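You operate a simulated robot arm through the tools that you are given. There is no shell and no other tool.

You are at the controls of a simulated robot arm. One attempt, no reset.

## Task
Put things in order on the top of the pine bench. At the end: the white end sensor stands on top of the red-band block (marked "CHECK"); the white-band block (marked "RELIEF") is on the brown relay carton (marked "RELAYS"); the blue end sensor stands where the white-band block stood; the yellow spacer stands where the blue end sensor stood; whatever was shut is shut again. Leave all else as you found it, and nothing knocked over.

It is judged by the outcome, as a careful person would: the job done as asked, and still so three seconds after it is handed in. It fails if anything else is knocked over, pushed out of place, dropped, spilled or broken.

## Robot
A 7-joint arm with a two-finger parallel gripper, fixed in place. Base frame: the origin is at the foot of the arm, x ahead of it, y to its left, z up; the work surface is at about z = 86. Readings come in cm, rad, newtons and seconds.
With the tool pointing down near the work surface it reaches from about 10 to 64 cm from the base axis. Its first joint turns from -1.152 to 1.152 rad. Payload 1.57 kg.
The TCP is the grasp point between the finger pads, 3 cm short of the fingertips. In the tool frame z runs along the fingers and y along their closing line. Largest opening 8 cm; finger width 1.7, thickness 1.2; the body of the gripper, 4 by 8.2 cm, starts 8 cm behind the TCP.
Orientation is that of the tool frame in the base frame, as [roll, pitch, yaw] about the fixed x, y, z axes, in that order (R = Rz(yaw) Ry(pitch) Rx(roll)). With the fingers straight down and closing along the base's y, the tool's x points along the base's -x, its y along +y and its z along -z.

## Interface
- The arm moves only by the tool send_rows. Its argument "moves" is a list of rows, each a list of 2 entries, a list of its own where there are three numbers: the shift along the tool's x, y, z in cm, then the turn, a rotation vector about the tool's x, y, z in rad. In form: [[[x, y, z], [rx, ry, rz]], ...]. A call has 1 to 20 rows; each row is the pose to reach, as a shift and turn from the pose commanded when the call began, along the tool's axes at that moment. "claw" is the closure in counts, from 0 (fully open) to 255 (shut), set as the call begins (left out, the last holds). A row lasts 0.2 s, in which the tool goes at most 5 cm and 0.15 rad; a call with a longer step from one row to the next is refused whole, and so is a gripper value outside its range. A pose out of reach is approached as far as the arm can. The call stops where the force on the tool passes 40 N (or 10 N more than at its start, if that is more) or the arm is blocked; 0.2 s more then pass. The fingers move at their own pace (about 7.2 cm/s each) and stop on an object; they squeeze with about 32 N. The grip force told is the motor's: it shows also when the fingers shut on nothing. Time passes only in rows, and 0.2 s behind the last, so rows that repeat a pose let the fingers close. It gives the time, the measured TCP pose, the force on the tool (base axes), the opening and the grip force at its end, in the units of the frame above (readings bear some noise), with the torque about the TCP (base axes, N m) and any sound that the robot's microphone picked up, and new pictures: "views" is both (left out), scene, wrist or none.
- Cameras (640 x 400 px; columns grow to the right, rows downward): "scene" is fixed at [7.65, 46.99, 141.14]; the picture's right is [-0.36, -0.93, 0.00], its down [-0.64, 0.25, -0.72] and it looks along [0.68, -0.26, -0.69] (base axes); focal length 246 px, centre (320, 200). "wrist" rides on the gripper at [7.2, -0.7, -12.2] in the tool frame; the picture's right is [0.09, 1.00, 0.00], its down [-0.84, 0.08, -0.54] and it looks along [-0.54, 0.05, 0.84] (tool axes); focal length 238 px, centre (320, 200). There is no depth. A picture from a camera that has moved, and an enlarged one, comes with that camera's place and axes in the base frame and with its lens.
- inspect(camera, box): a new picture of the part [left, top, right, bottom] of that camera's present view, enlarged. The clock stands still meanwhile.
- hand_in(): hands the job in; it is judged then, once.

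Nothing tells you positions but the pictures and the camera data. Unless the task says otherwise, let go and move clear before handing in.

The tools are called after "Request:" as name(argument=value, ...) on one line, values as JSON. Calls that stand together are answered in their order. send_rows: Moves the arm, as the interface text tells. Its arguments: {"type":"object","properties":{"moves":{"type":"array","items":{"type":"array"}},"claw":{"type":"number"},"views":{"type":"string","enum":["both","scene","wrist","none"]}},"required":["moves"]} The other tools are called the same way: inspect (camera, box) takes an enlarged picture of a part of a camera's view; hand_in () hands the job in.

At the start:

```text
time: 0.0
eef_pos: [38.35, 6.24, 120.8]
ee_rot: [3.14, 0.0, 3.141]
ft_force: [0.0, 0.4, 0.0]
ft_torque: [-0.02, -0.02, 0.02]
opening: 8.01
gripper_force: 0.0
```

scene: 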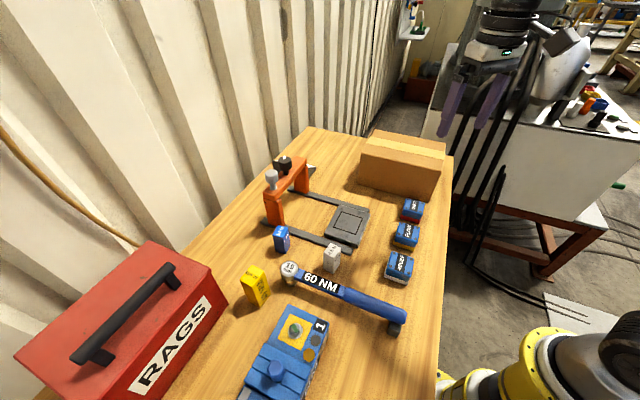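
wrist: 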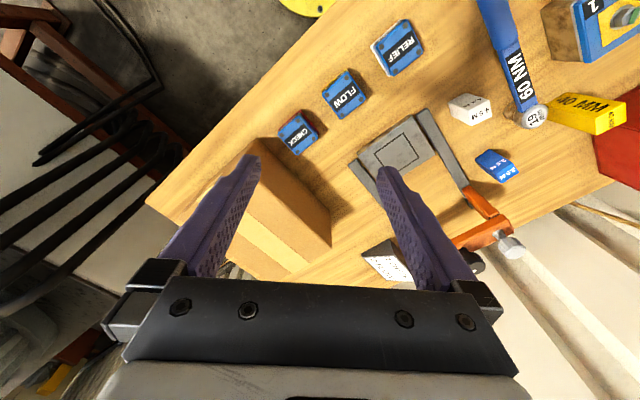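

I see a pine bench with a red RAGS box, a blue tool, a torque wrench, a clamp fixture, a brown carton, three blue blocks, white and blue sensors and a yellow spacer. I'll look closer before moving.

Request:
inspect(camera="scene", box=[240, 120, 460, 260])

Request:
inspect(camera="scene", box=[220, 220, 440, 400])

Request:
inspect(camera="wrist", box=[220, 0, 440, 140])

Request:
inspect(camera="wrist", box=[420, 60, 640, 200])

Request:
inspect(camera="wrist", box=[140, 120, 440, 300])

```text
2.86 times, centred on (350, 190) of scene
camera zoom: at [7.65, 46.99, 141.14], right [-0.36, -0.93, 0.0], down [-0.64, 0.25, -0.72], along [0.68, -0.26, -0.69], focal length 703 px, centre (234, 229)
```

zoom: 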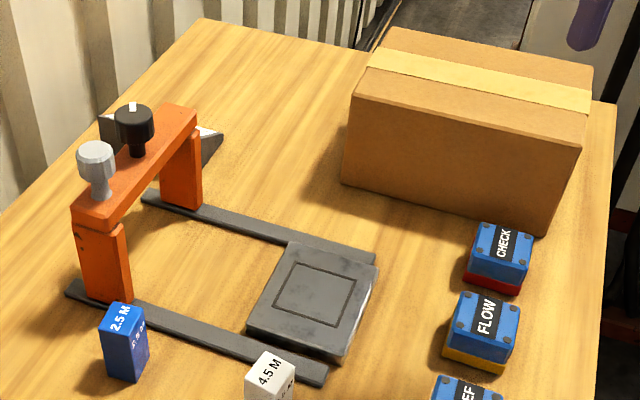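

```text
2.22 times, centred on (330, 310) of scene
camera zoom: at [7.65, 46.99, 141.14], right [-0.36, -0.93, 0.0], down [-0.64, 0.25, -0.72], along [0.68, -0.26, -0.69], focal length 547 px, centre (298, -44)
```

zoom: 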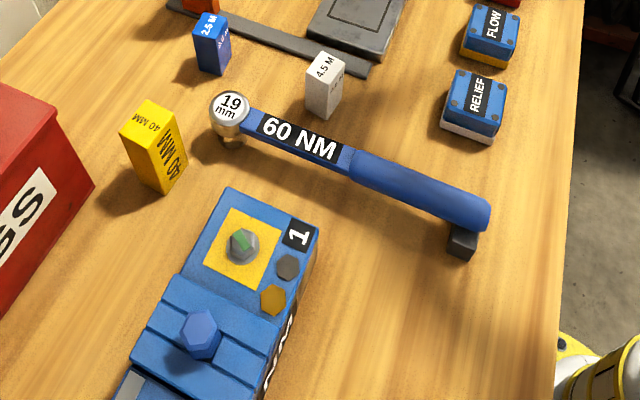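

```text
2.86 times, centred on (330, 70) of wrist
camera zoom: at [31.14, 5.6, 133.04], right [-0.09, 1.0, 0.0], down [0.84, 0.08, 0.54], along [0.54, 0.05, -0.84], focal length 681 px, centre (291, 571)
```

zoom: 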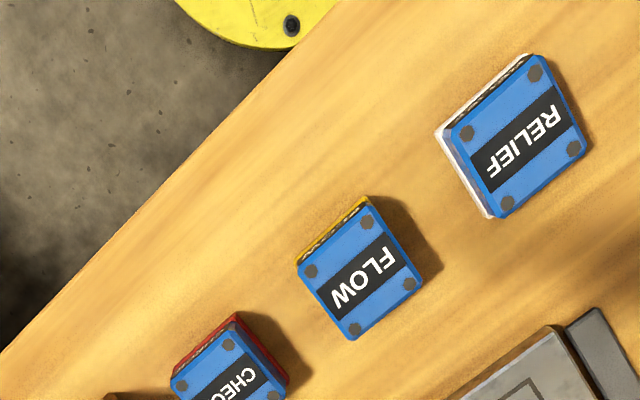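

```text
2.86 times, centred on (530, 130) of wrist
camera zoom: at [31.14, 5.6, 133.04], right [-0.09, 1.0, 0.0], down [0.84, 0.08, 0.54], along [0.54, 0.05, -0.84], focal length 681 px, centre (-280, 400)
```

zoom: 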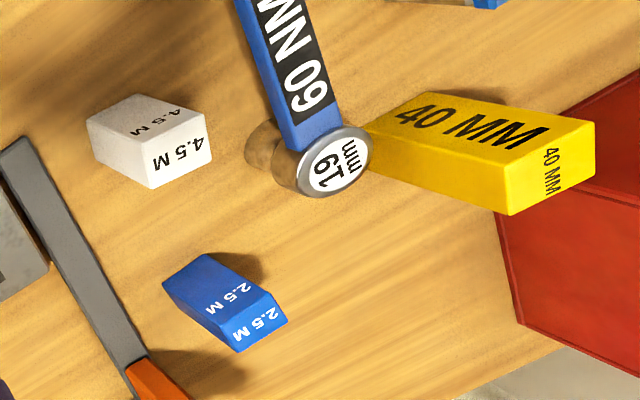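

```text
2.13 times, centred on (290, 210) of wrist
camera zoom: at [31.14, 5.6, 133.04], right [-0.09, 1.0, 0.0], down [0.84, 0.08, 0.54], along [0.54, 0.05, -0.84], focal length 508 px, centre (384, 179)
```

zoom: 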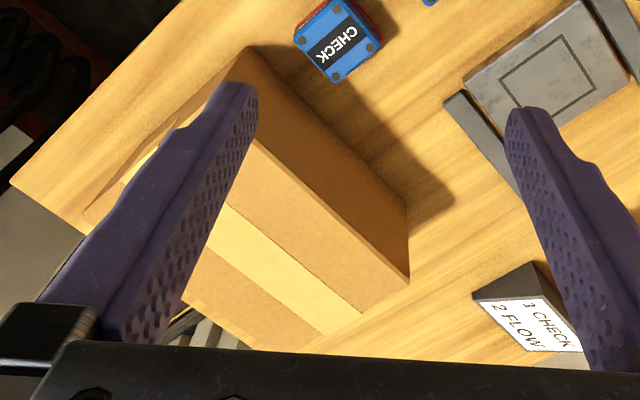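

The CHECK, FLOW and RELIEF blocks run in a line from about (45, 3) to (30, 18), with the carton beyond CHECK. I'll zoom in on each item for shapes and labels.

Request:
inspect(camera="scene", box=[255, 215, 355, 280])

Request:
inspect(camera="scene", box=[220, 250, 320, 315])

Request:
inspect(camera="scene", box=[370, 190, 450, 290])

Request:
inspect(camera="wrist", box=[440, 80, 540, 200])

Request:
inspect(camera="scene", box=[340, 120, 460, 210])

Request:
inspect(camera="scene", box=[0, 220, 240, 400])

```text
6.15 times, centred on (305, 248) of scene
camera zoom: at [7.65, 46.99, 141.14], right [-0.36, -0.93, 0.0], down [-0.64, 0.25, -0.72], along [0.68, -0.26, -0.69], focal length 1514 px, centre (412, -92)
```

zoom: 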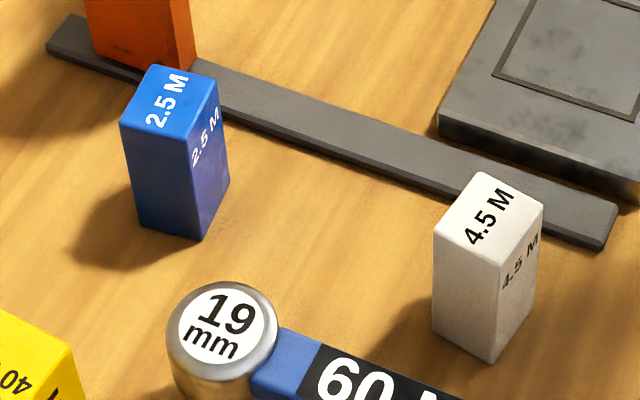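

```text
6.15 times, centred on (270, 282) of scene
camera zoom: at [7.65, 46.99, 141.14], right [-0.36, -0.93, 0.0], down [-0.64, 0.25, -0.72], along [0.68, -0.26, -0.69], focal length 1514 px, centre (628, -308)
```

zoom: 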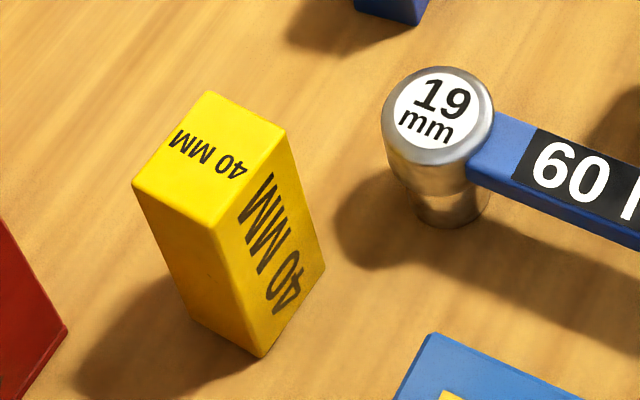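

```text
4.00 times, centred on (410, 240) of scene
camera zoom: at [7.65, 46.99, 141.14], right [-0.36, -0.93, 0.0], down [-0.64, 0.25, -0.72], along [0.68, -0.26, -0.69], focal length 984 px, centre (-40, 40)
```

zoom: 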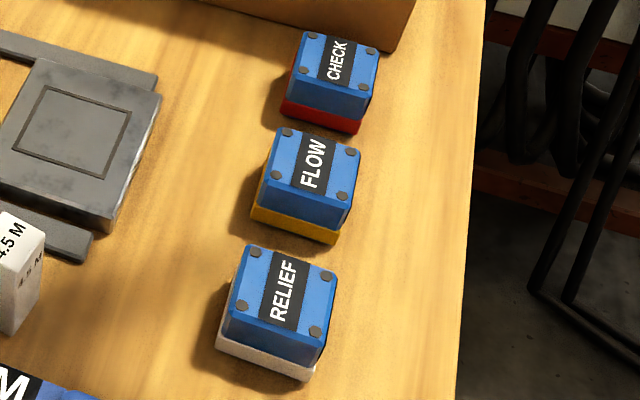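

```text
3.33 times, centred on (490, 140) of wrist
camera zoom: at [31.14, 5.6, 133.04], right [-0.09, 1.0, 0.0], down [0.84, 0.08, 0.54], along [0.54, 0.05, -0.84], focal length 794 px, centre (-247, 400)
```

zoom: 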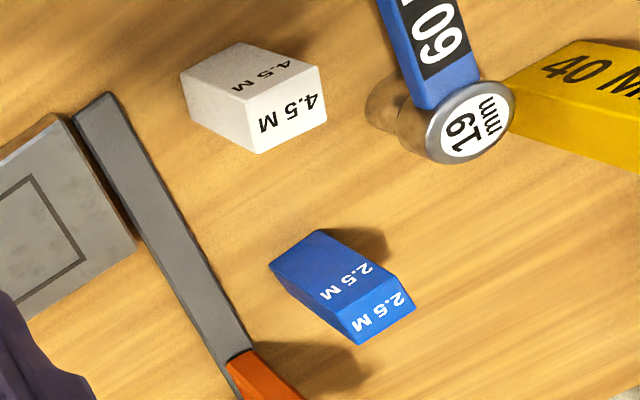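

```text
4.44 times, centred on (400, 165) of scene
camera zoom: at [7.65, 46.99, 141.14], right [-0.36, -0.93, 0.0], down [-0.64, 0.25, -0.72], along [0.68, -0.26, -0.69], focal length 1094 px, centre (-36, 356)
```

zoom: 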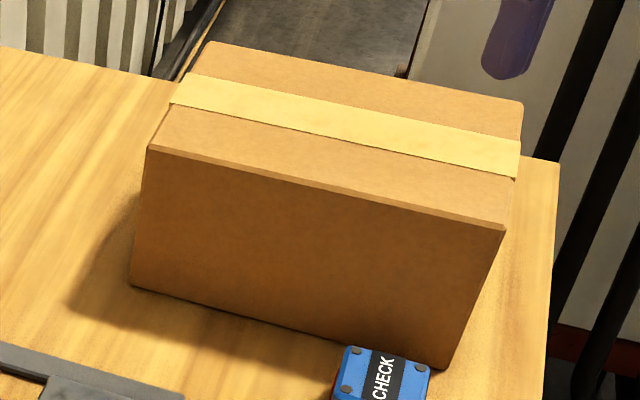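

```text
2.22 times, centred on (120, 310) of scene
camera zoom: at [7.65, 46.99, 141.14], right [-0.36, -0.93, 0.0], down [-0.64, 0.25, -0.72], along [0.68, -0.26, -0.69], focal length 547 px, centre (764, -44)
```

zoom: 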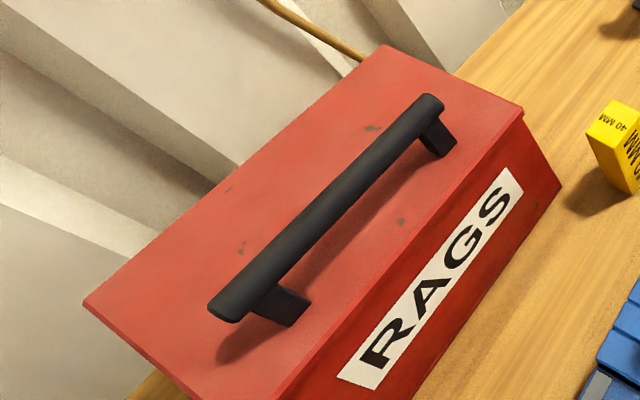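

The sensors and the spacer each stand about 7–9 cm tall, and the bench is turned about 45° to the base. I'll move over the RELIEF block with the gripper turned 45° to get close views and test the yaw.

Request:
send_rows(moves=[[[1.2, 1.7, 1.8], [0, 0, -0.11]], [[2.4, 3.4, 3.6], [0, 0, -0.22]], [[3.6, 5.1, 5.4], [0, 0, -0.33]], [[4.8, 6.8, 7.2], [0, 0, -0.44]], [[6.0, 8.5, 9.0], [0, 0, -0.56]], [[7.2, 10.2, 10.8], [0, 0, -0.68]], [[8.35, 11.8, 12.8], [0, 0, -0.785]], [[8.35, 11.8, 12.8], [0, 0, -0.785]]], claw=0)

```text
time: 1.8
eef_pos: [29.88, 17.92, 107.98]
ee_rot: [-3.141, 0.002, -2.354]
ft_force: [0.4, -0.1, 0.5]
ft_torque: [0.02, -0.01, 0.02]
opening: 8.0
gripper_force: 0.0
camera wrist: at [25.22, 12.46, 120.13], right [-0.77, 0.64, 0.0], down [0.54, 0.65, 0.54], along [0.35, 0.42, -0.84], focal length 238 px, centre (320, 200)
```

scene: 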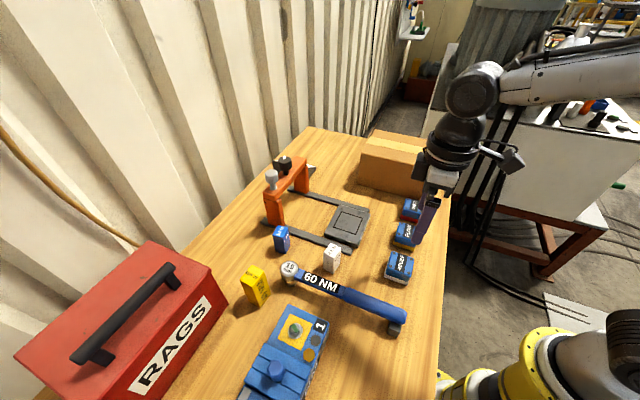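
wrist: 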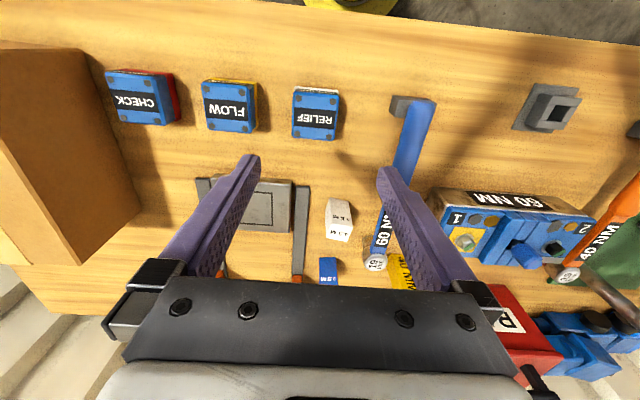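

The yaw reached fine and the wrist view now lines up with the bench. I'll zoom in on the blocks and the sensors to measure them.

Request:
inspect(camera="wrist", box=[260, 70, 380, 150])

Request:
inspect(camera="wrist", box=[280, 180, 440, 290])

Request:
inspect(camera="wrist", box=[80, 50, 280, 150])

Request:
inspect(camera="wrist", box=[380, 60, 640, 320])

```text
5.00 times, centred on (320, 110) of wrist
camera zoom: at [25.22, 12.46, 120.13], right [-0.77, 0.64, 0.0], down [0.54, 0.65, 0.54], along [0.35, 0.42, -0.84], focal length 1192 px, centre (320, 650)
```

zoom: 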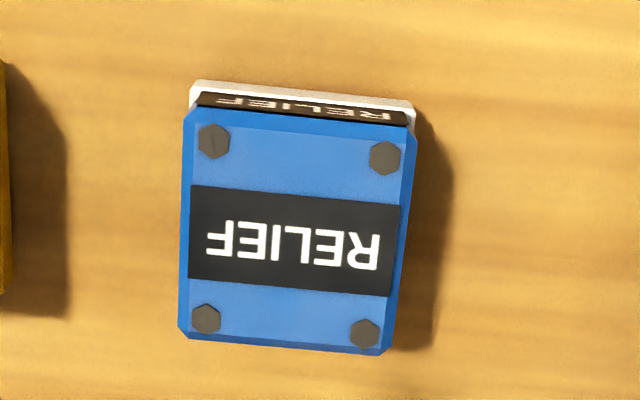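

```text
3.64 times, centred on (360, 235) of wrist
camera zoom: at [25.22, 12.46, 120.13], right [-0.77, 0.64, 0.0], down [0.54, 0.65, 0.54], along [0.35, 0.42, -0.84], focal length 867 px, centre (174, 73)
```

zoom: 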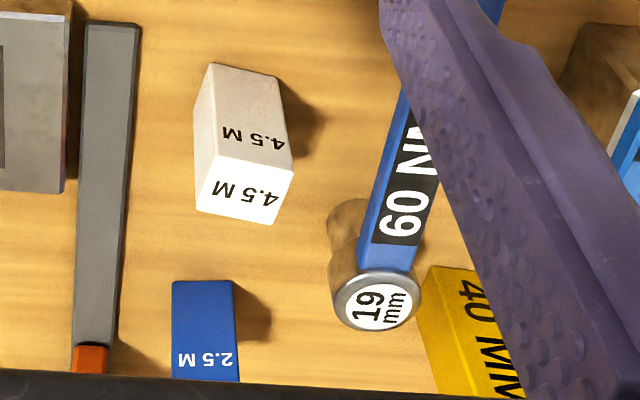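

```text
3.20 times, centred on (180, 100) of wrist
camera zoom: at [25.22, 12.46, 120.13], right [-0.77, 0.64, 0.0], down [0.54, 0.65, 0.54], along [0.35, 0.42, -0.84], focal length 763 px, centre (768, 520)
```

zoom: 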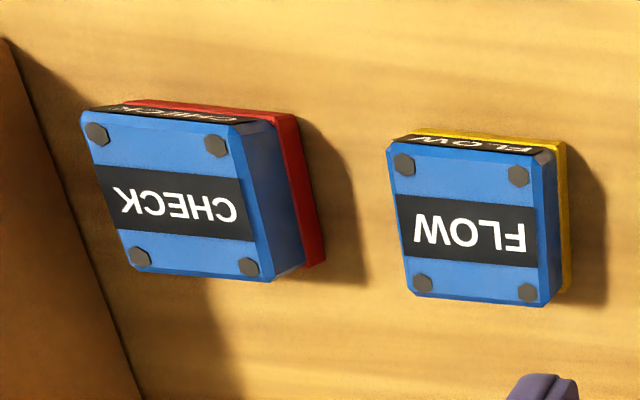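

```text
1.54 times, centred on (510, 190) of wrist
camera zoom: at [25.22, 12.46, 120.13], right [-0.77, 0.64, 0.0], down [0.54, 0.65, 0.54], along [0.35, 0.42, -0.84], focal length 367 px, centre (28, 215)
```

zoom: 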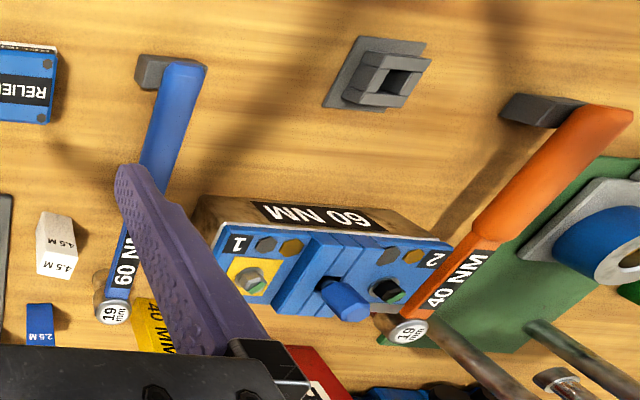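

RELIEF is centred near (30.3, 17.55) with its top at about z 90.5, roughly 5.4 cm square and already aligned with this yaw. Next I'll drop partway over it and check the centring.

Request:
send_rows(moves=[[[0, -0.3, 4], [0, 0, 0]], [[-0.03, -0.56, 8], [0, 0, 0]], [[-0.03, -0.56, 11], [0, 0, 0]], [[-0.03, -0.56, 11], [0, 0, 0]]], claw=0)

```text
time: 2.8
eef_pos: [30.15, 17.61, 96.93]
ee_rot: [-3.141, 0.0, -2.357]
ft_force: [-0.4, -0.3, 0.7]
ft_torque: [0.0, 0.0, -0.02]
opening: 8.0
gripper_force: 0.0
camera wrist: at [25.53, 12.11, 109.1], right [-0.77, 0.64, 0.0], down [0.54, 0.65, 0.54], along [0.35, 0.42, -0.84], focal length 238 px, centre (320, 200)
```

scene: 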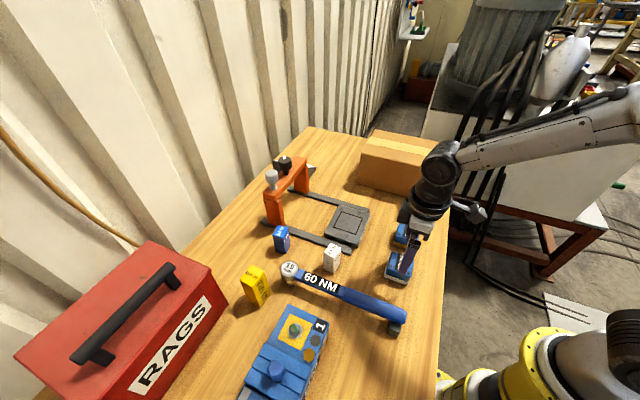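
wrist: 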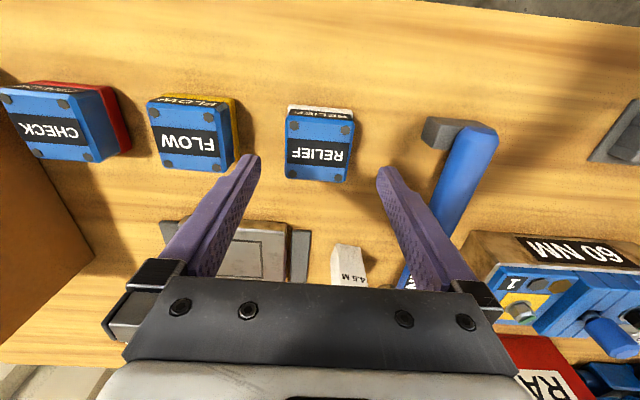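

Request:
inspect(camera="wrist", box=[230, 80, 410, 200])

```text
3.33 times, centred on (320, 140) of wrist
camera zoom: at [25.53, 12.11, 109.1], right [-0.77, 0.64, 0.0], down [0.54, 0.65, 0.54], along [0.35, 0.42, -0.84], focal length 794 px, centre (320, 400)
```

zoom: 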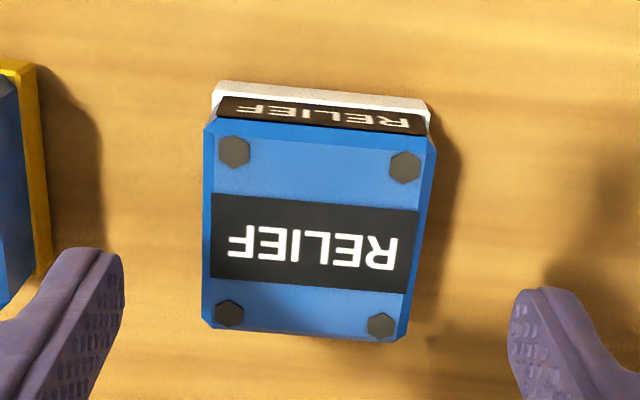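

The gripper is centred on RELIEF. Next I'll descend to about z 90.4 and close on it.

Request:
send_rows(moves=[[[-0.05, -0.1, 2.5], [0, 0, 0]], [[-0.05, -0.1, 5], [0, 0, 0]], [[-0.05, -0.1, 6.5], [0, 0, 0]], [[-0.05, -0.1, 6.5], [0, 0, 0]]], claw=0, views="wrist")

Request:
send_rows(moves=[[[0, 0, 0], [0, 0, 0]], [[0, 0, 0], [0, 0, 0]], [[0, 0, 0], [0, 0, 0]], [[0, 0, 0], [0, 0, 0]]], claw=255)

```text
time: 3.8
eef_pos: [30.5, 17.78, 90.43]
ee_rot: [3.141, 0.002, -2.358]
ft_force: [0.2, 0.6, 0.8]
ft_torque: [-0.03, -0.01, 0.01]
opening: 7.97
gripper_force: 0.1
camera wrist: at [25.9, 12.23, 102.62], right [-0.77, 0.64, 0.0], down [0.54, 0.65, 0.54], along [0.35, 0.42, -0.84], focal length 238 px, centre (320, 200)
```

wrist: 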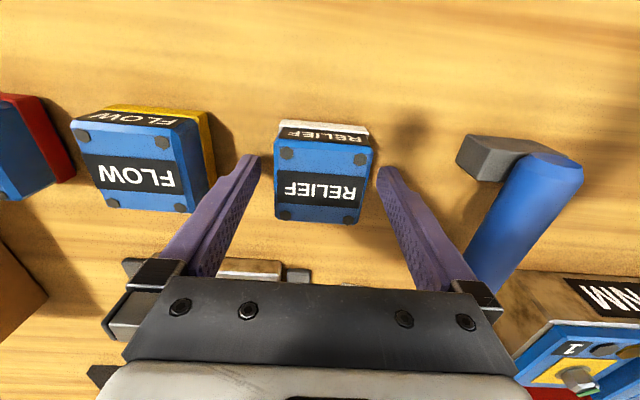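

```text
time: 4.8
eef_pos: [30.49, 17.78, 90.44]
ee_rot: [-3.141, 0.001, -2.358]
ft_force: [0.7, -0.3, 0.0]
ft_torque: [0.04, -0.1, 0.02]
opening: 5.44
gripper_force: 31.8
camera wrist: at [25.89, 12.22, 102.64], right [-0.77, 0.64, 0.0], down [0.54, 0.65, 0.54], along [0.35, 0.42, -0.84], focal length 238 px, centre (320, 200)
```

scene: 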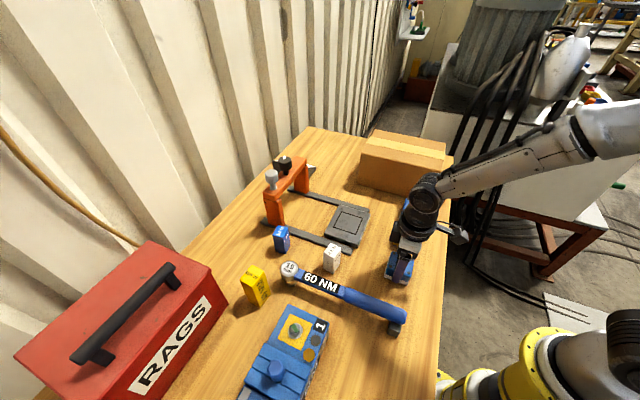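
wrist: 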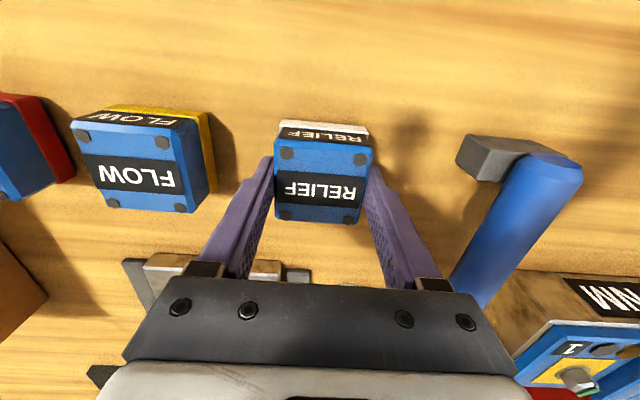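

RELIEF is gripped at 5.44 cm. I'll lift it to about z 107.5, clear of everything, and carry it along the bench toward the carton.

Request:
send_rows(moves=[[[0, 0, -2], [0, 0, 0]], [[0, 0, -5], [0, 0, 0]], [[0, 0, -9], [0, 0, 0]], [[0, 0, -13], [0, 0, 0]], [[0, 0, -17.5], [0, 0, 0]], [[0, 0, -18], [0, 0, 0]]], claw=255)

```text
time: 6.2
eef_pos: [30.32, 17.76, 108.55]
ee_rot: [-3.141, -0.001, -2.355]
ft_force: [0.3, -0.1, -3.6]
ft_torque: [-0.01, 0.0, 0.0]
opening: 5.46
gripper_force: 32.3
camera wrist: at [25.84, 12.16, 120.72], right [-0.77, 0.64, 0.0], down [0.54, 0.65, 0.54], along [0.35, 0.42, -0.84], focal length 238 px, centre (320, 200)
```

scene: 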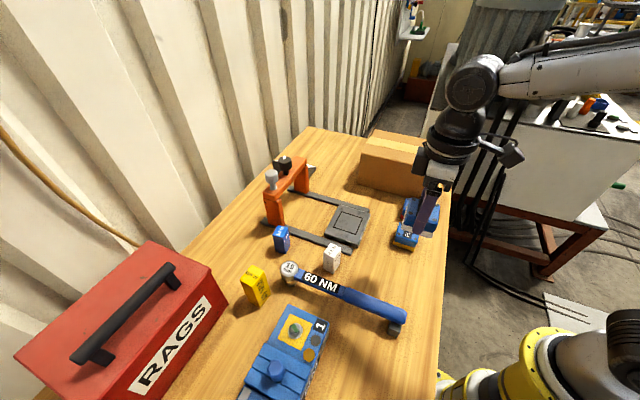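
wrist: 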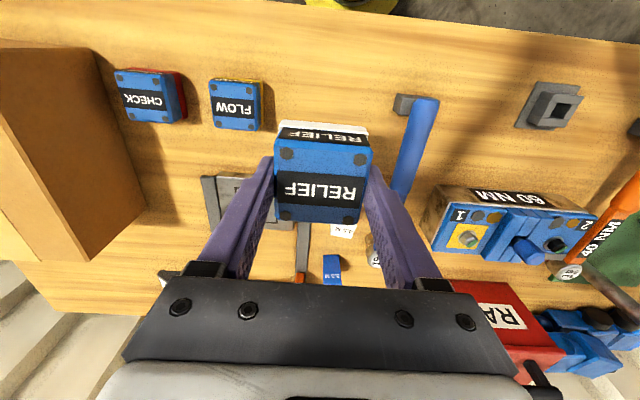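

RELIEF lifted cleanly (about 0.37 kg). Now I'll carry it toward the carton at this height.

Request:
send_rows(moves=[[[0, -2, -1], [0, 0, 0]], [[0, -5, -1.5], [0, 0, 0]], [[0, -9, -1.5], [0, 0, 0]], [[0, -13, -1.5], [0, 0, 0]], [[-0.3, -17, -1.5], [0, 0, 0]], [[-0.5, -21, -1.5], [0, 0, 0]], [[-0.7, -25, -1.5], [0, 0, 0]], [[-0.9, -28, -1.5], [0, 0, 0]], [[-1, -30, -1.5], [0, 0, 0]], [[-1, -30, -1.5], [0, 0, 0]]], claw=255)

```text
time: 8.4
eef_pos: [52.35, -3.02, 110.09]
ee_rot: [-3.141, 0.002, -2.356]
ft_force: [-0.2, -0.8, -3.7]
ft_torque: [0.0, 0.01, 0.03]
opening: 5.47
gripper_force: 32.1
camera wrist: at [47.74, -8.54, 122.26], right [-0.77, 0.64, 0.0], down [0.54, 0.65, 0.54], along [0.35, 0.42, -0.84], focal length 238 px, centre (320, 200)
```

scene: 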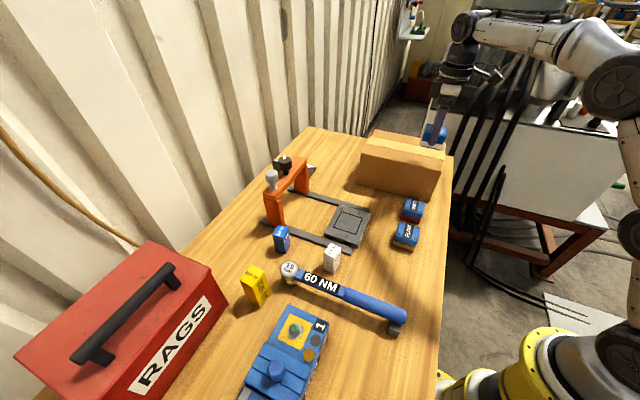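
wrist: 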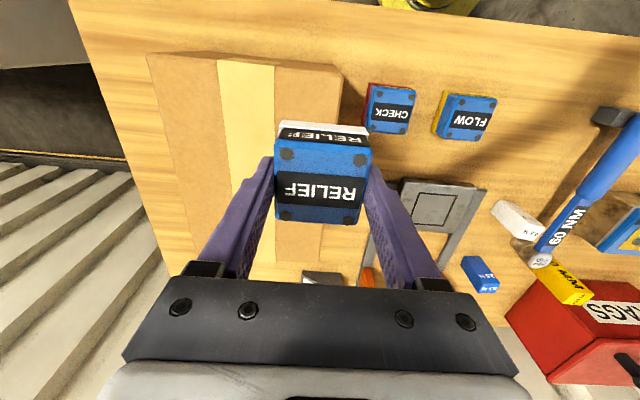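

The carton top runs from about (47.5, −6.2) to (59.5, −17.5) at its near end, with the tape down the middle. I'll place RELIEF on the tape line at about (58.2, −6.9), and first lower it to just above.

Request:
send_rows(moves=[[[-0.5, -2, 0.5], [0, 0, 0]], [[-1.2, -5, 2], [0, 0, 0]], [[-1.75, -6.85, 4], [0, 0, 0]], [[-1.75, -6.85, 5.6], [0, 0, 0]], [[-1.75, -6.85, 5.6], [0, 0, 0]]], claw=255)

Request:
inspect(camera="scene", box=[340, 80, 480, 210])

```text
time: 9.6
eef_pos: [58.44, -6.58, 104.43]
ee_rot: [3.142, 0.0, -2.357]
ft_force: [0.1, 0.8, -3.6]
ft_torque: [-0.01, 0.04, 0.01]
opening: 5.47
gripper_force: 32.4
camera wrist: at [53.94, -12.12, 116.56], right [-0.77, 0.64, 0.0], down [0.54, 0.65, 0.54], along [0.35, 0.42, -0.84], focal length 238 px, centre (320, 200)
```

scene: 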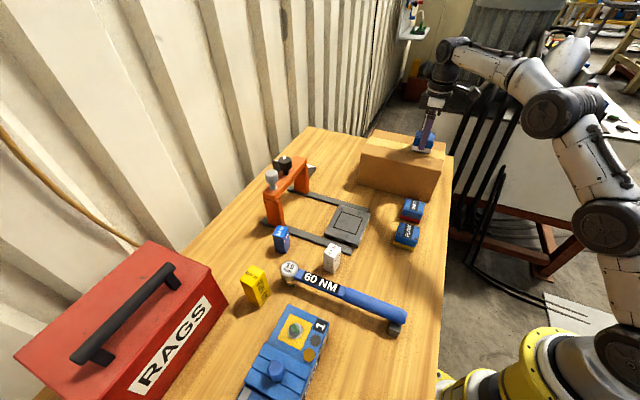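
wrist: 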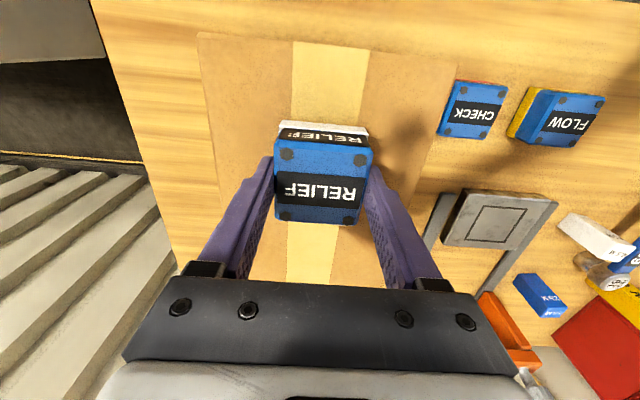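

```text
3.08 times, centred on (410, 145) of scene
camera zoom: at [7.66, 46.99, 141.14], right [-0.36, -0.93, 0.0], down [-0.64, 0.25, -0.72], along [0.68, -0.26, -0.69], focal length 757 px, centre (43, 369)
```

zoom: 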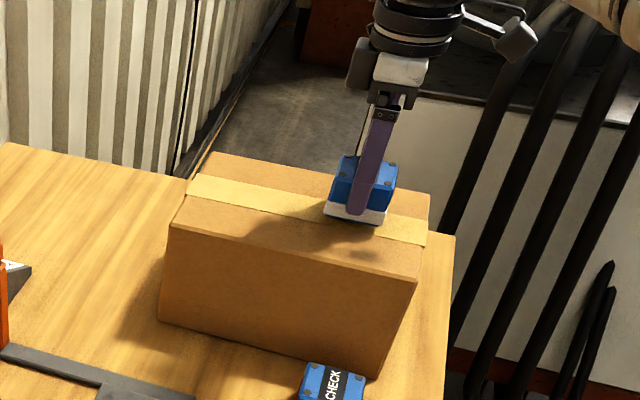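

RELIEF hovers right over the tape line and is well aligned. Now I'll lower slowly, watching the force.

Request:
send_rows(moves=[[[0, 0, 0.3], [0, 0, 0]], [[0, 0, 0.6], [0, 0, 0]], [[0, 0, 0.9], [0, 0, 0]], [[0, 0, 1.0], [0, 0, 0]]], claw=255, views="none")

```text
time: 10.6
eef_pos: [58.41, -6.26, 103.41]
ee_rot: [-3.141, 0.003, -2.356]
ft_force: [-1.0, 0.7, -1.3]
ft_torque: [0.08, 0.1, -0.01]
opening: 5.49
gripper_force: 31.3
```

Request:
send_rows(moves=[[[0, 0, 0.1], [0, 0, 0]], [[0, 0, 0.1], [0, 0, 0]]], claw=255, views="none")

```text
time: 11.2
eef_pos: [58.37, -6.4, 103.55]
ee_rot: [-3.138, 0.003, -2.356]
ft_force: [-4.6, 1.7, 6.2]
ft_torque: [0.09, 0.55, -0.05]
opening: 5.48
gripper_force: 31.9
```

The block now bears on the carton (+6 N), so I'll open the fingers and rise clear.

Request:
send_rows(moves=[[[0, 0, 0], [0, 0, 0]], [[0, 0, 0], [0, 0, 0]], [[0, 0, 0], [0, 0, 0]]], claw=0)

```text
time: 12.0
eef_pos: [58.49, -6.41, 103.3]
ee_rot: [-3.141, -0.001, -2.354]
ft_force: [0.5, 0.0, 0.1]
ft_torque: [-0.06, -0.02, -0.02]
opening: 8.0
gripper_force: 0.2
camera wrist: at [53.89, -11.99, 115.48], right [-0.77, 0.64, 0.0], down [0.54, 0.65, 0.54], along [0.35, 0.42, -0.84], focal length 238 px, centre (320, 200)
```

scene: 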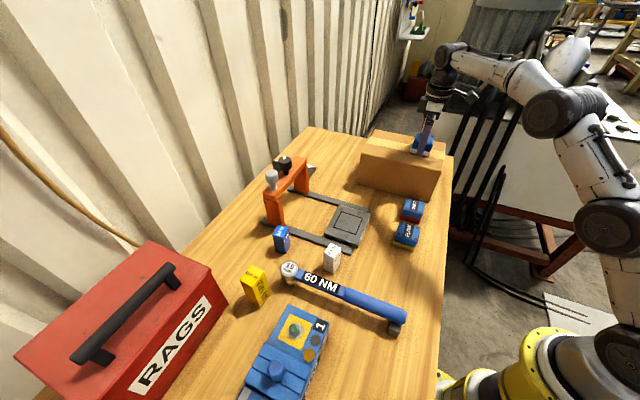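
wrist: 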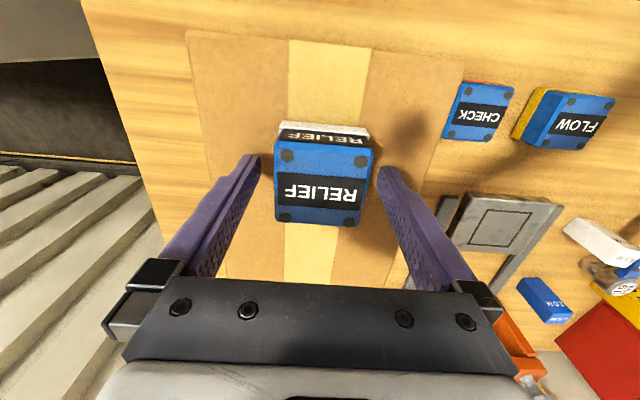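

RELIEF stands on the carton. I'll rise clear, then travel to view the blue sensor from close by.

Request:
send_rows(moves=[[[0, 0, -2], [0, 0, 0]], [[0, 0, -5], [0, 0, 0]], [[0, 0, -9], [0, 0, 0]], [[0, 0, -12], [0, 0, 0]], [[-1.0, 2.4, -13], [0, 0, 0]], [[-2.5, 6, -13], [0, 0, 0]], [[-4.2, 10, -13], [0, 0, 0]], [[-5.9, 14, -13], [0, 0, 0]], [[-7.5, 18, -13], [0, 0, 0]], [[-9.2, 22, -13], [0, 0, 0]], [[-10.8, 26, -13], [0, 0, 0]], [[-12.5, 30, -13], [0, 0, 0]], [[-14.2, 34, -12], [0, 0, 0]], [[-15.8, 38, -9], [0, 0, 0]], [[-17, 40.6, -6], [0, 0, 0]], [[-17.28, 41.47, -3], [0, 0, 0]], [[-17.28, 41.47, -3], [0, 0, 0]]], claw=0)

```text
refused: row 14 steps farther than a row can; nothing moved
```

The call was refused because one step was too long and nothing moved. I'll resend with smoother steps.

Request:
send_rows(moves=[[[0, 0, -2], [0, 0, 0]], [[0, 0, -5], [0, 0, 0]], [[0, 0, -9], [0, 0, 0]], [[0, 0, -12], [0, 0, 0]], [[-1.0, 2.4, -13], [0, 0, 0]], [[-2.5, 6, -13], [0, 0, 0]], [[-4.2, 10, -13], [0, 0, 0]], [[-5.9, 14, -13], [0, 0, 0]], [[-7.5, 18, -13], [0, 0, 0]], [[-9.2, 22, -13], [0, 0, 0]], [[-10.8, 26, -13], [0, 0, 0]], [[-12.5, 30, -13], [0, 0, 0]], [[-14.2, 34, -12], [0, 0, 0]], [[-15.8, 37.5, -10.5], [0, 0, 0]], [[-16.6, 39.6, -8], [0, 0, 0]], [[-17.28, 41.47, -4.5], [0, 0, 0]], [[-17.28, 41.47, -3], [0, 0, 0]], [[-17.28, 41.47, -3], [0, 0, 0]]], claw=0)

```text
time: 15.8
eef_pos: [41.52, 35.22, 106.32]
ee_rot: [3.141, -0.002, -2.358]
ft_force: [1.1, 0.4, -0.9]
ft_torque: [-0.02, 0.01, 0.02]
opening: 7.99
gripper_force: 0.0
out of reach, approached as far as the arm can: row 3, 4, 5, 6
camera wrist: at [36.9, 29.63, 118.56], right [-0.77, 0.64, 0.0], down [0.54, 0.65, 0.54], along [0.35, 0.42, -0.84], focal length 238 px, centre (320, 200)
```

scene: 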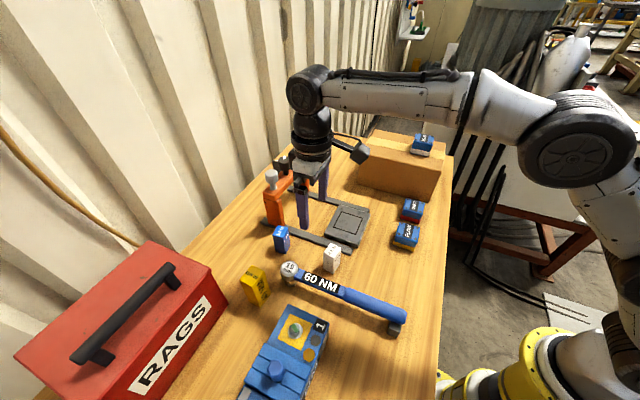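
wrist: 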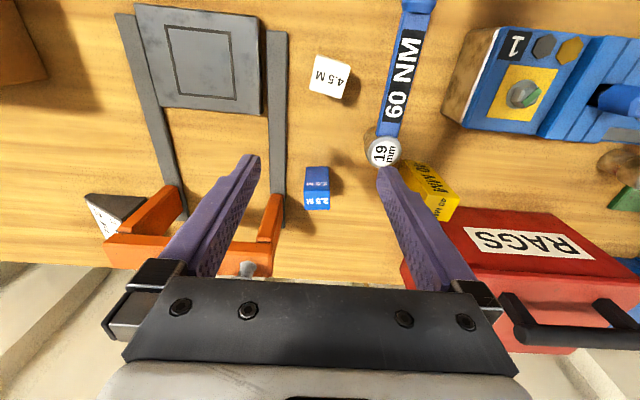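

I have a clear view of the blue sensor, with the gantry leg to its left. I'll zoom to measure it along with the white sensor and yellow spacer.

Request:
inspect(camera="wrist", box=[260, 140, 380, 290])

Request:
inspect(camera="wrist", box=[280, 30, 400, 110])

Request:
inspect(camera="wrist", box=[360, 120, 500, 240])

Request:
inspect(camera="scene", box=[240, 140, 360, 280])

```text
2.67 times, centred on (320, 215) of wrist
camera zoom: at [36.9, 29.63, 118.56], right [-0.77, 0.64, 0.0], down [0.54, 0.65, 0.54], along [0.35, 0.42, -0.84], focal length 636 px, centre (320, 160)
```

zoom: 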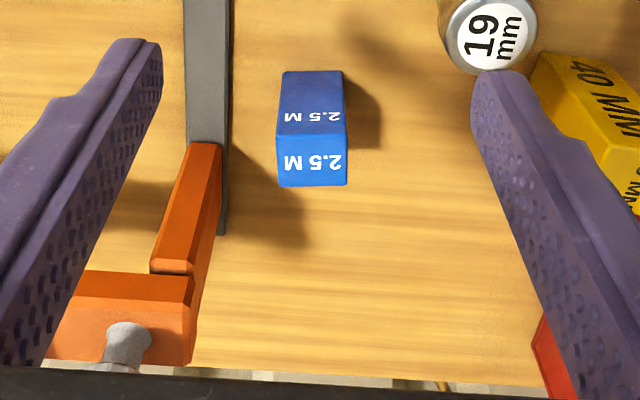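

```text
5.00 times, centred on (340, 70) of wrist
camera zoom: at [36.9, 29.63, 118.56], right [-0.77, 0.64, 0.0], down [0.54, 0.65, 0.54], along [0.35, 0.42, -0.84], focal length 1192 px, centre (220, 850)
```

zoom: 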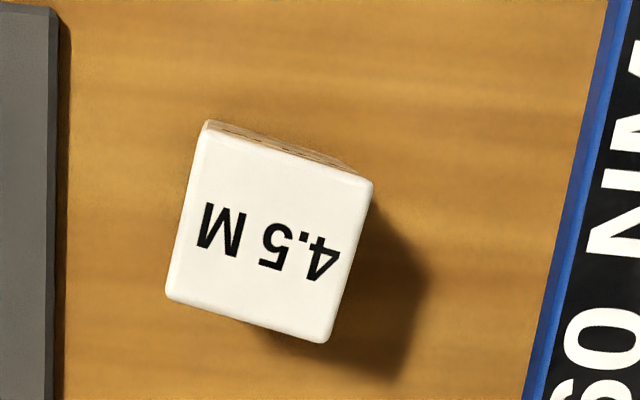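

```text
3.33 times, centred on (430, 180) of wrist
camera zoom: at [36.9, 29.63, 118.56], right [-0.77, 0.64, 0.0], down [0.54, 0.65, 0.54], along [0.35, 0.42, -0.84], focal length 794 px, centre (-47, 267)
```

zoom: 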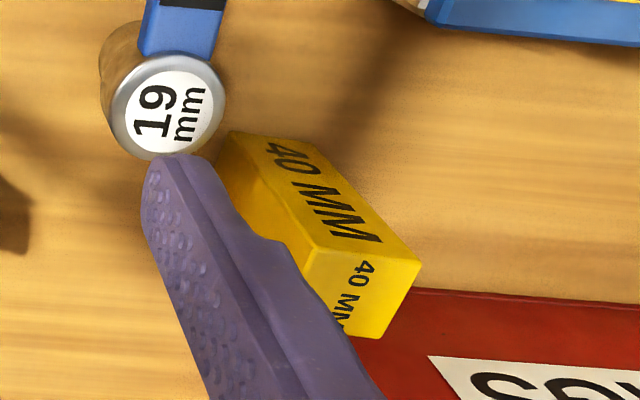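

```text
2.86 times, centred on (300, 210) of scene
camera zoom: at [7.65, 46.99, 141.14], right [-0.36, -0.93, 0.0], down [-0.64, 0.25, -0.72], along [0.68, -0.26, -0.69], focal length 703 px, centre (377, 171)
```

zoom: 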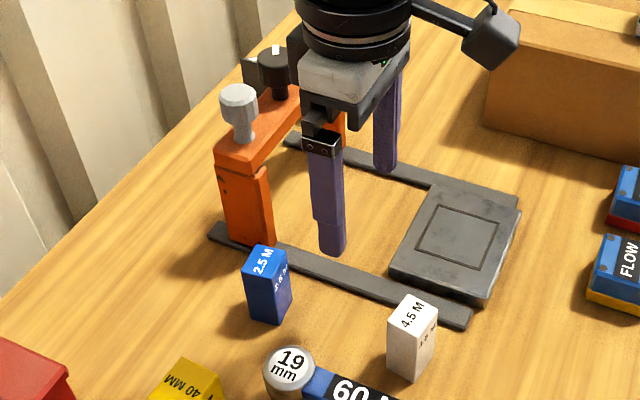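

The blue sensor is at about (47.7, 42.0), top z 93, turned about 8° from the bench axes and close to the reach limit. I'll come down just short of it with the fingers part-open, then slide in outward, keeping clear of the wrench head and the rail.

Request:
send_rows(moves=[[[-1.7, 0, 1.5], [0, 0, -0.04]], [[-3.4, -0.1, 3.5], [0, 0, -0.08]], [[-5.13, -0.15, 6], [0, 0, -0.13]], [[-5.13, -0.15, 9.0], [0, 0, -0.13]], [[-5.13, -0.15, 9.0], [0, 0, -0.13]]], claw=64)

Request:
inspect(camera="scene", box=[240, 160, 360, 290])

Request:
inspect(camera="wrist", box=[230, 80, 410, 290])

```text
time: 17.0
eef_pos: [45.14, 38.57, 97.62]
ee_rot: [-3.141, -0.001, -2.227]
ft_force: [-0.1, 1.2, 0.0]
ft_torque: [-0.02, -0.04, -0.02]
opening: 6.0
gripper_force: 0.0
camera wrist: at [41.33, 32.52, 109.71], right [-0.85, 0.53, 0.0], down [0.45, 0.71, 0.54], along [0.29, 0.46, -0.84], focal length 238 px, centre (320, 200)
```

scene: 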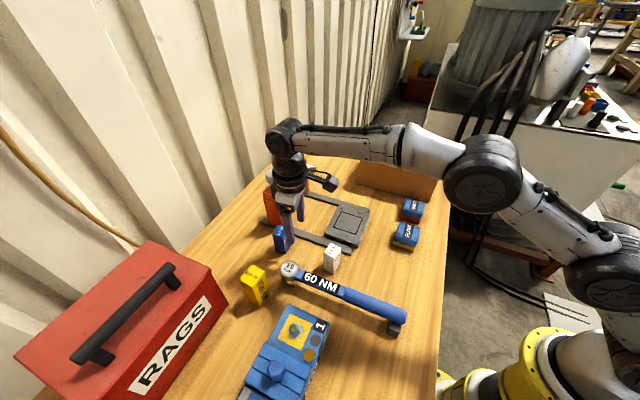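
wrist: 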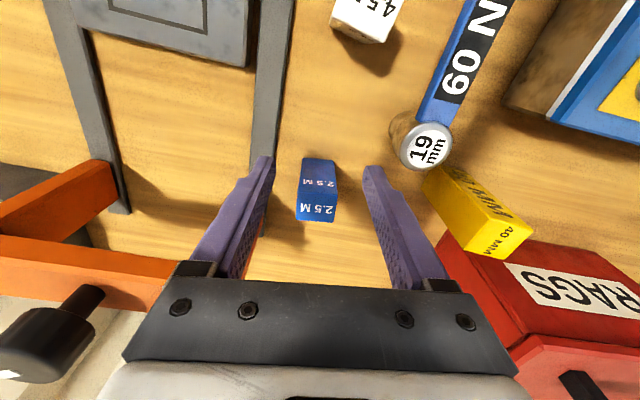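

```text
3.08 times, centred on (300, 225) of scene
camera zoom: at [7.65, 46.99, 141.14], right [-0.36, -0.93, 0.0], down [-0.64, 0.25, -0.72], along [0.68, -0.26, -0.69], focal length 757 px, centre (382, 123)
```

zoom: 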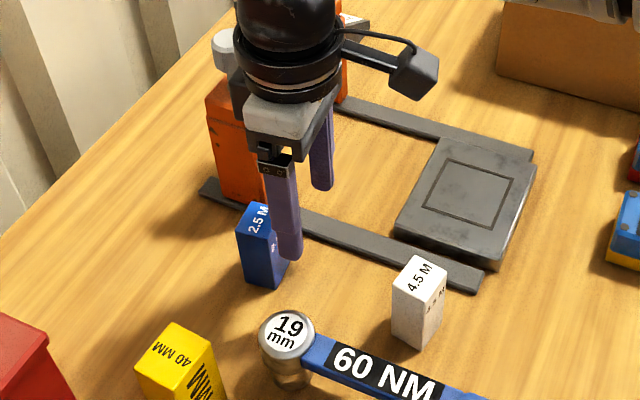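

```text
1.90 times, centred on (320, 185) of wrist
camera zoom: at [41.33, 32.52, 109.71], right [-0.85, 0.53, 0.0], down [0.45, 0.71, 0.54], along [0.29, 0.46, -0.84], focal length 454 px, centre (320, 229)
```

zoom: 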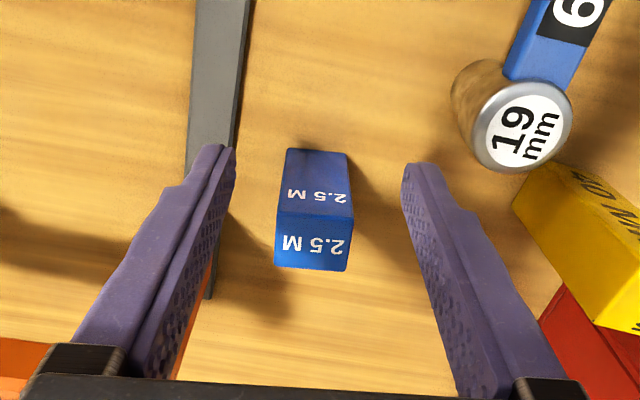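

The sensor is centred between the fingers and the closing line matches its faces. Now I'll descend in front of it and slide outward around it.

Request:
send_rows(moves=[[[0, 0, 2.5], [0, 0, 0]], [[0, 0, 5], [0, 0, 0]], [[0, 0, 6.8], [0, 0, 0]], [[-1, 0.02, 6.8], [0, 0, 0]], [[-2.2, 0.04, 6.8], [0, 0, 0]], [[-3.3, 0.04, 6.8], [0, 0, 0]], [[-4.2, 0.04, 6.8], [0, 0, 0]], [[-4.2, 0.04, 6.8], [0, 0, 0]]], claw=64)

Request:
inspect(camera="wrist", box=[230, 80, 410, 290])

Request:
inspect(camera="scene", box=[240, 160, 360, 290])

```text
time: 18.8
eef_pos: [47.64, 41.88, 90.51]
ee_rot: [-3.142, -0.001, -2.226]
ft_force: [-0.3, 0.2, -1.0]
ft_torque: [0.01, 0.0, -0.01]
opening: 6.01
gripper_force: 0.0
camera wrist: at [43.83, 35.87, 102.72], right [-0.85, 0.53, 0.0], down [0.45, 0.71, 0.54], along [0.29, 0.46, -0.84], focal length 238 px, centre (320, 200)
```

scene: 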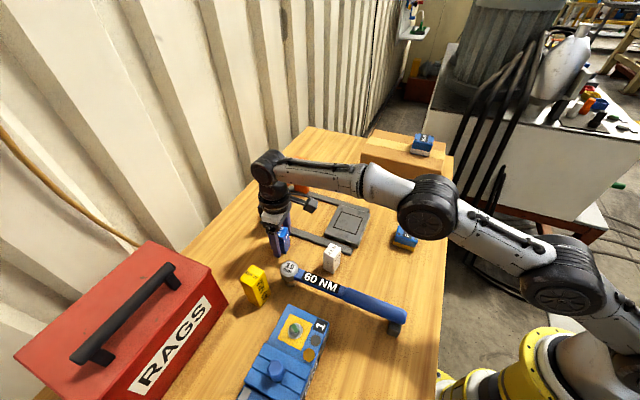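
wrist: 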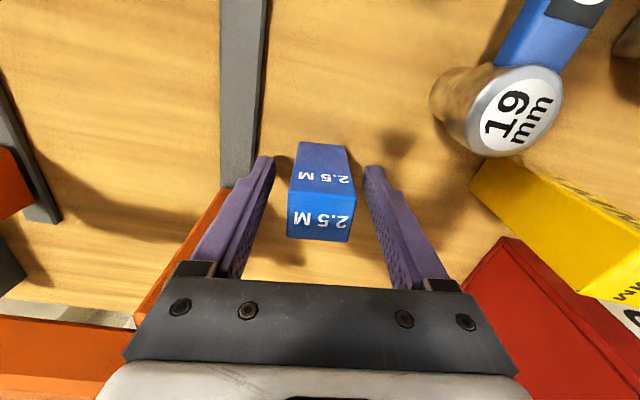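

```text
1.90 times, centred on (320, 185) of wrist
camera zoom: at [43.83, 35.87, 102.72], right [-0.85, 0.53, 0.0], down [0.45, 0.71, 0.54], along [0.29, 0.46, -0.84], focal length 454 px, centre (320, 229)
```

zoom: 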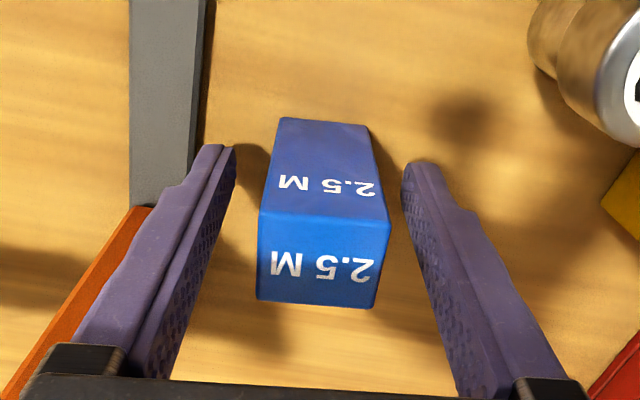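

```text
3.08 times, centred on (300, 225) of scene
camera zoom: at [7.65, 46.99, 141.14], right [-0.36, -0.93, 0.0], down [-0.64, 0.25, -0.72], along [0.68, -0.26, -0.69], focal length 757 px, centre (382, 123)
```

zoom: 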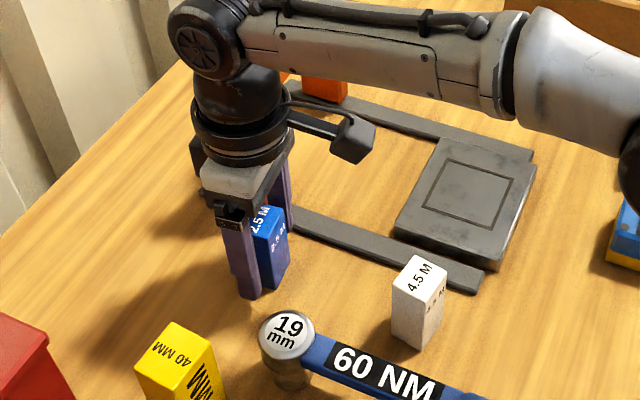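

The fingers straddle the blue sensor evenly. I'll close on it.

Request:
send_rows(moves=[[[0, 0, 0], [0, 0, 0]], [[0, 0, 0], [0, 0, 0]], [[0, 0, 0], [0, 0, 0]], [[0, 0, 0], [0, 0, 0]]], claw=255, views="wrist")

```text
time: 19.8
eef_pos: [47.71, 41.97, 90.67]
ee_rot: [3.141, -0.001, -2.225]
ft_force: [-0.8, 1.2, 0.1]
ft_torque: [0.04, 0.0, -0.02]
opening: 3.36
gripper_force: 31.8
camera wrist: at [43.83, 35.86, 102.72], right [-0.85, 0.53, 0.0], down [0.45, 0.71, 0.54], along [0.29, 0.46, -0.84], focal length 238 px, centre (320, 200)
```

wrist: 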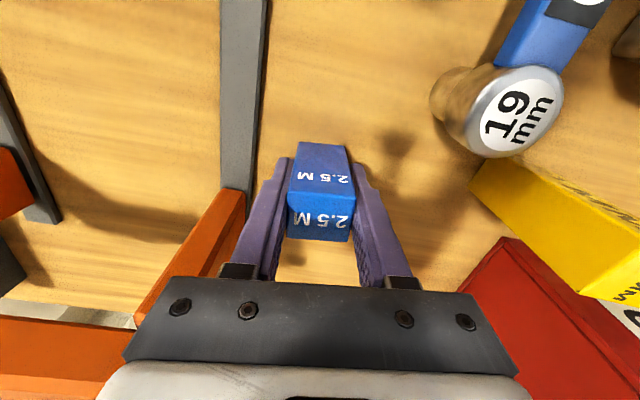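

The blue sensor is gripped at 3.36 cm. I'll lift slightly, then move up and inward to stay within reach.

Request:
send_rows(moves=[[[0, 0, -0.8], [0, 0, 0]], [[0.1, 0, -2], [0, 0, 0]], [[1.5, 0, -4], [0, 0, 0]], [[4, 0, -7], [0, 0, 0]], [[7, -0.2, -10.5], [0, 0, 0]], [[10, -0.4, -13.5], [0, 0, 0]], [[11.5, -0.4, -15], [0, 0, 0]], [[11.5, -0.4, -15], [0, 0, 0]]], claw=255)

```text
time: 21.6
eef_pos: [40.55, 32.65, 105.72]
ee_rot: [3.141, 0.0, -2.228]
ft_force: [0.7, -0.6, -1.1]
ft_torque: [0.03, -0.01, 0.01]
opening: 3.33
gripper_force: 32.2
camera wrist: at [36.8, 26.58, 117.81], right [-0.85, 0.53, 0.0], down [0.45, 0.71, 0.54], along [0.29, 0.46, -0.84], focal length 238 px, centre (320, 200)
```

scene: 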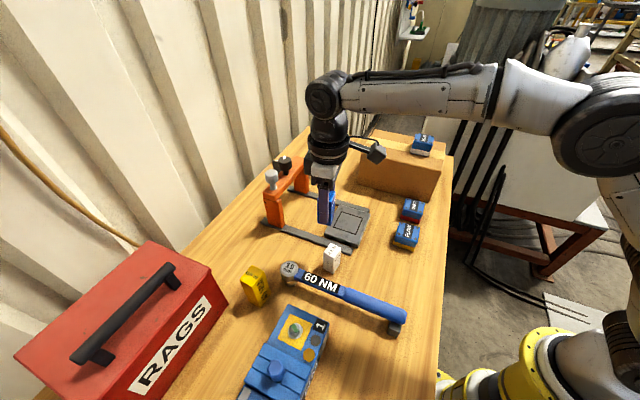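
wrist: 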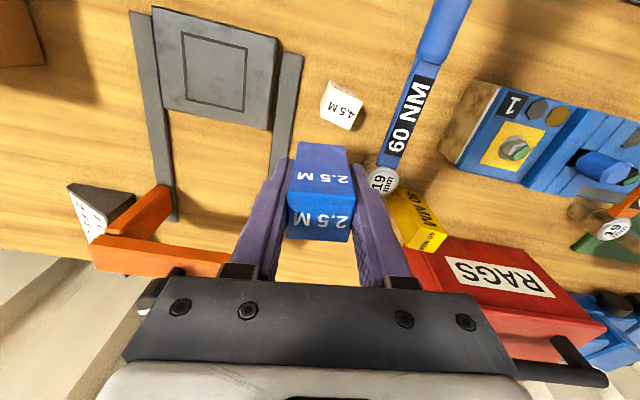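

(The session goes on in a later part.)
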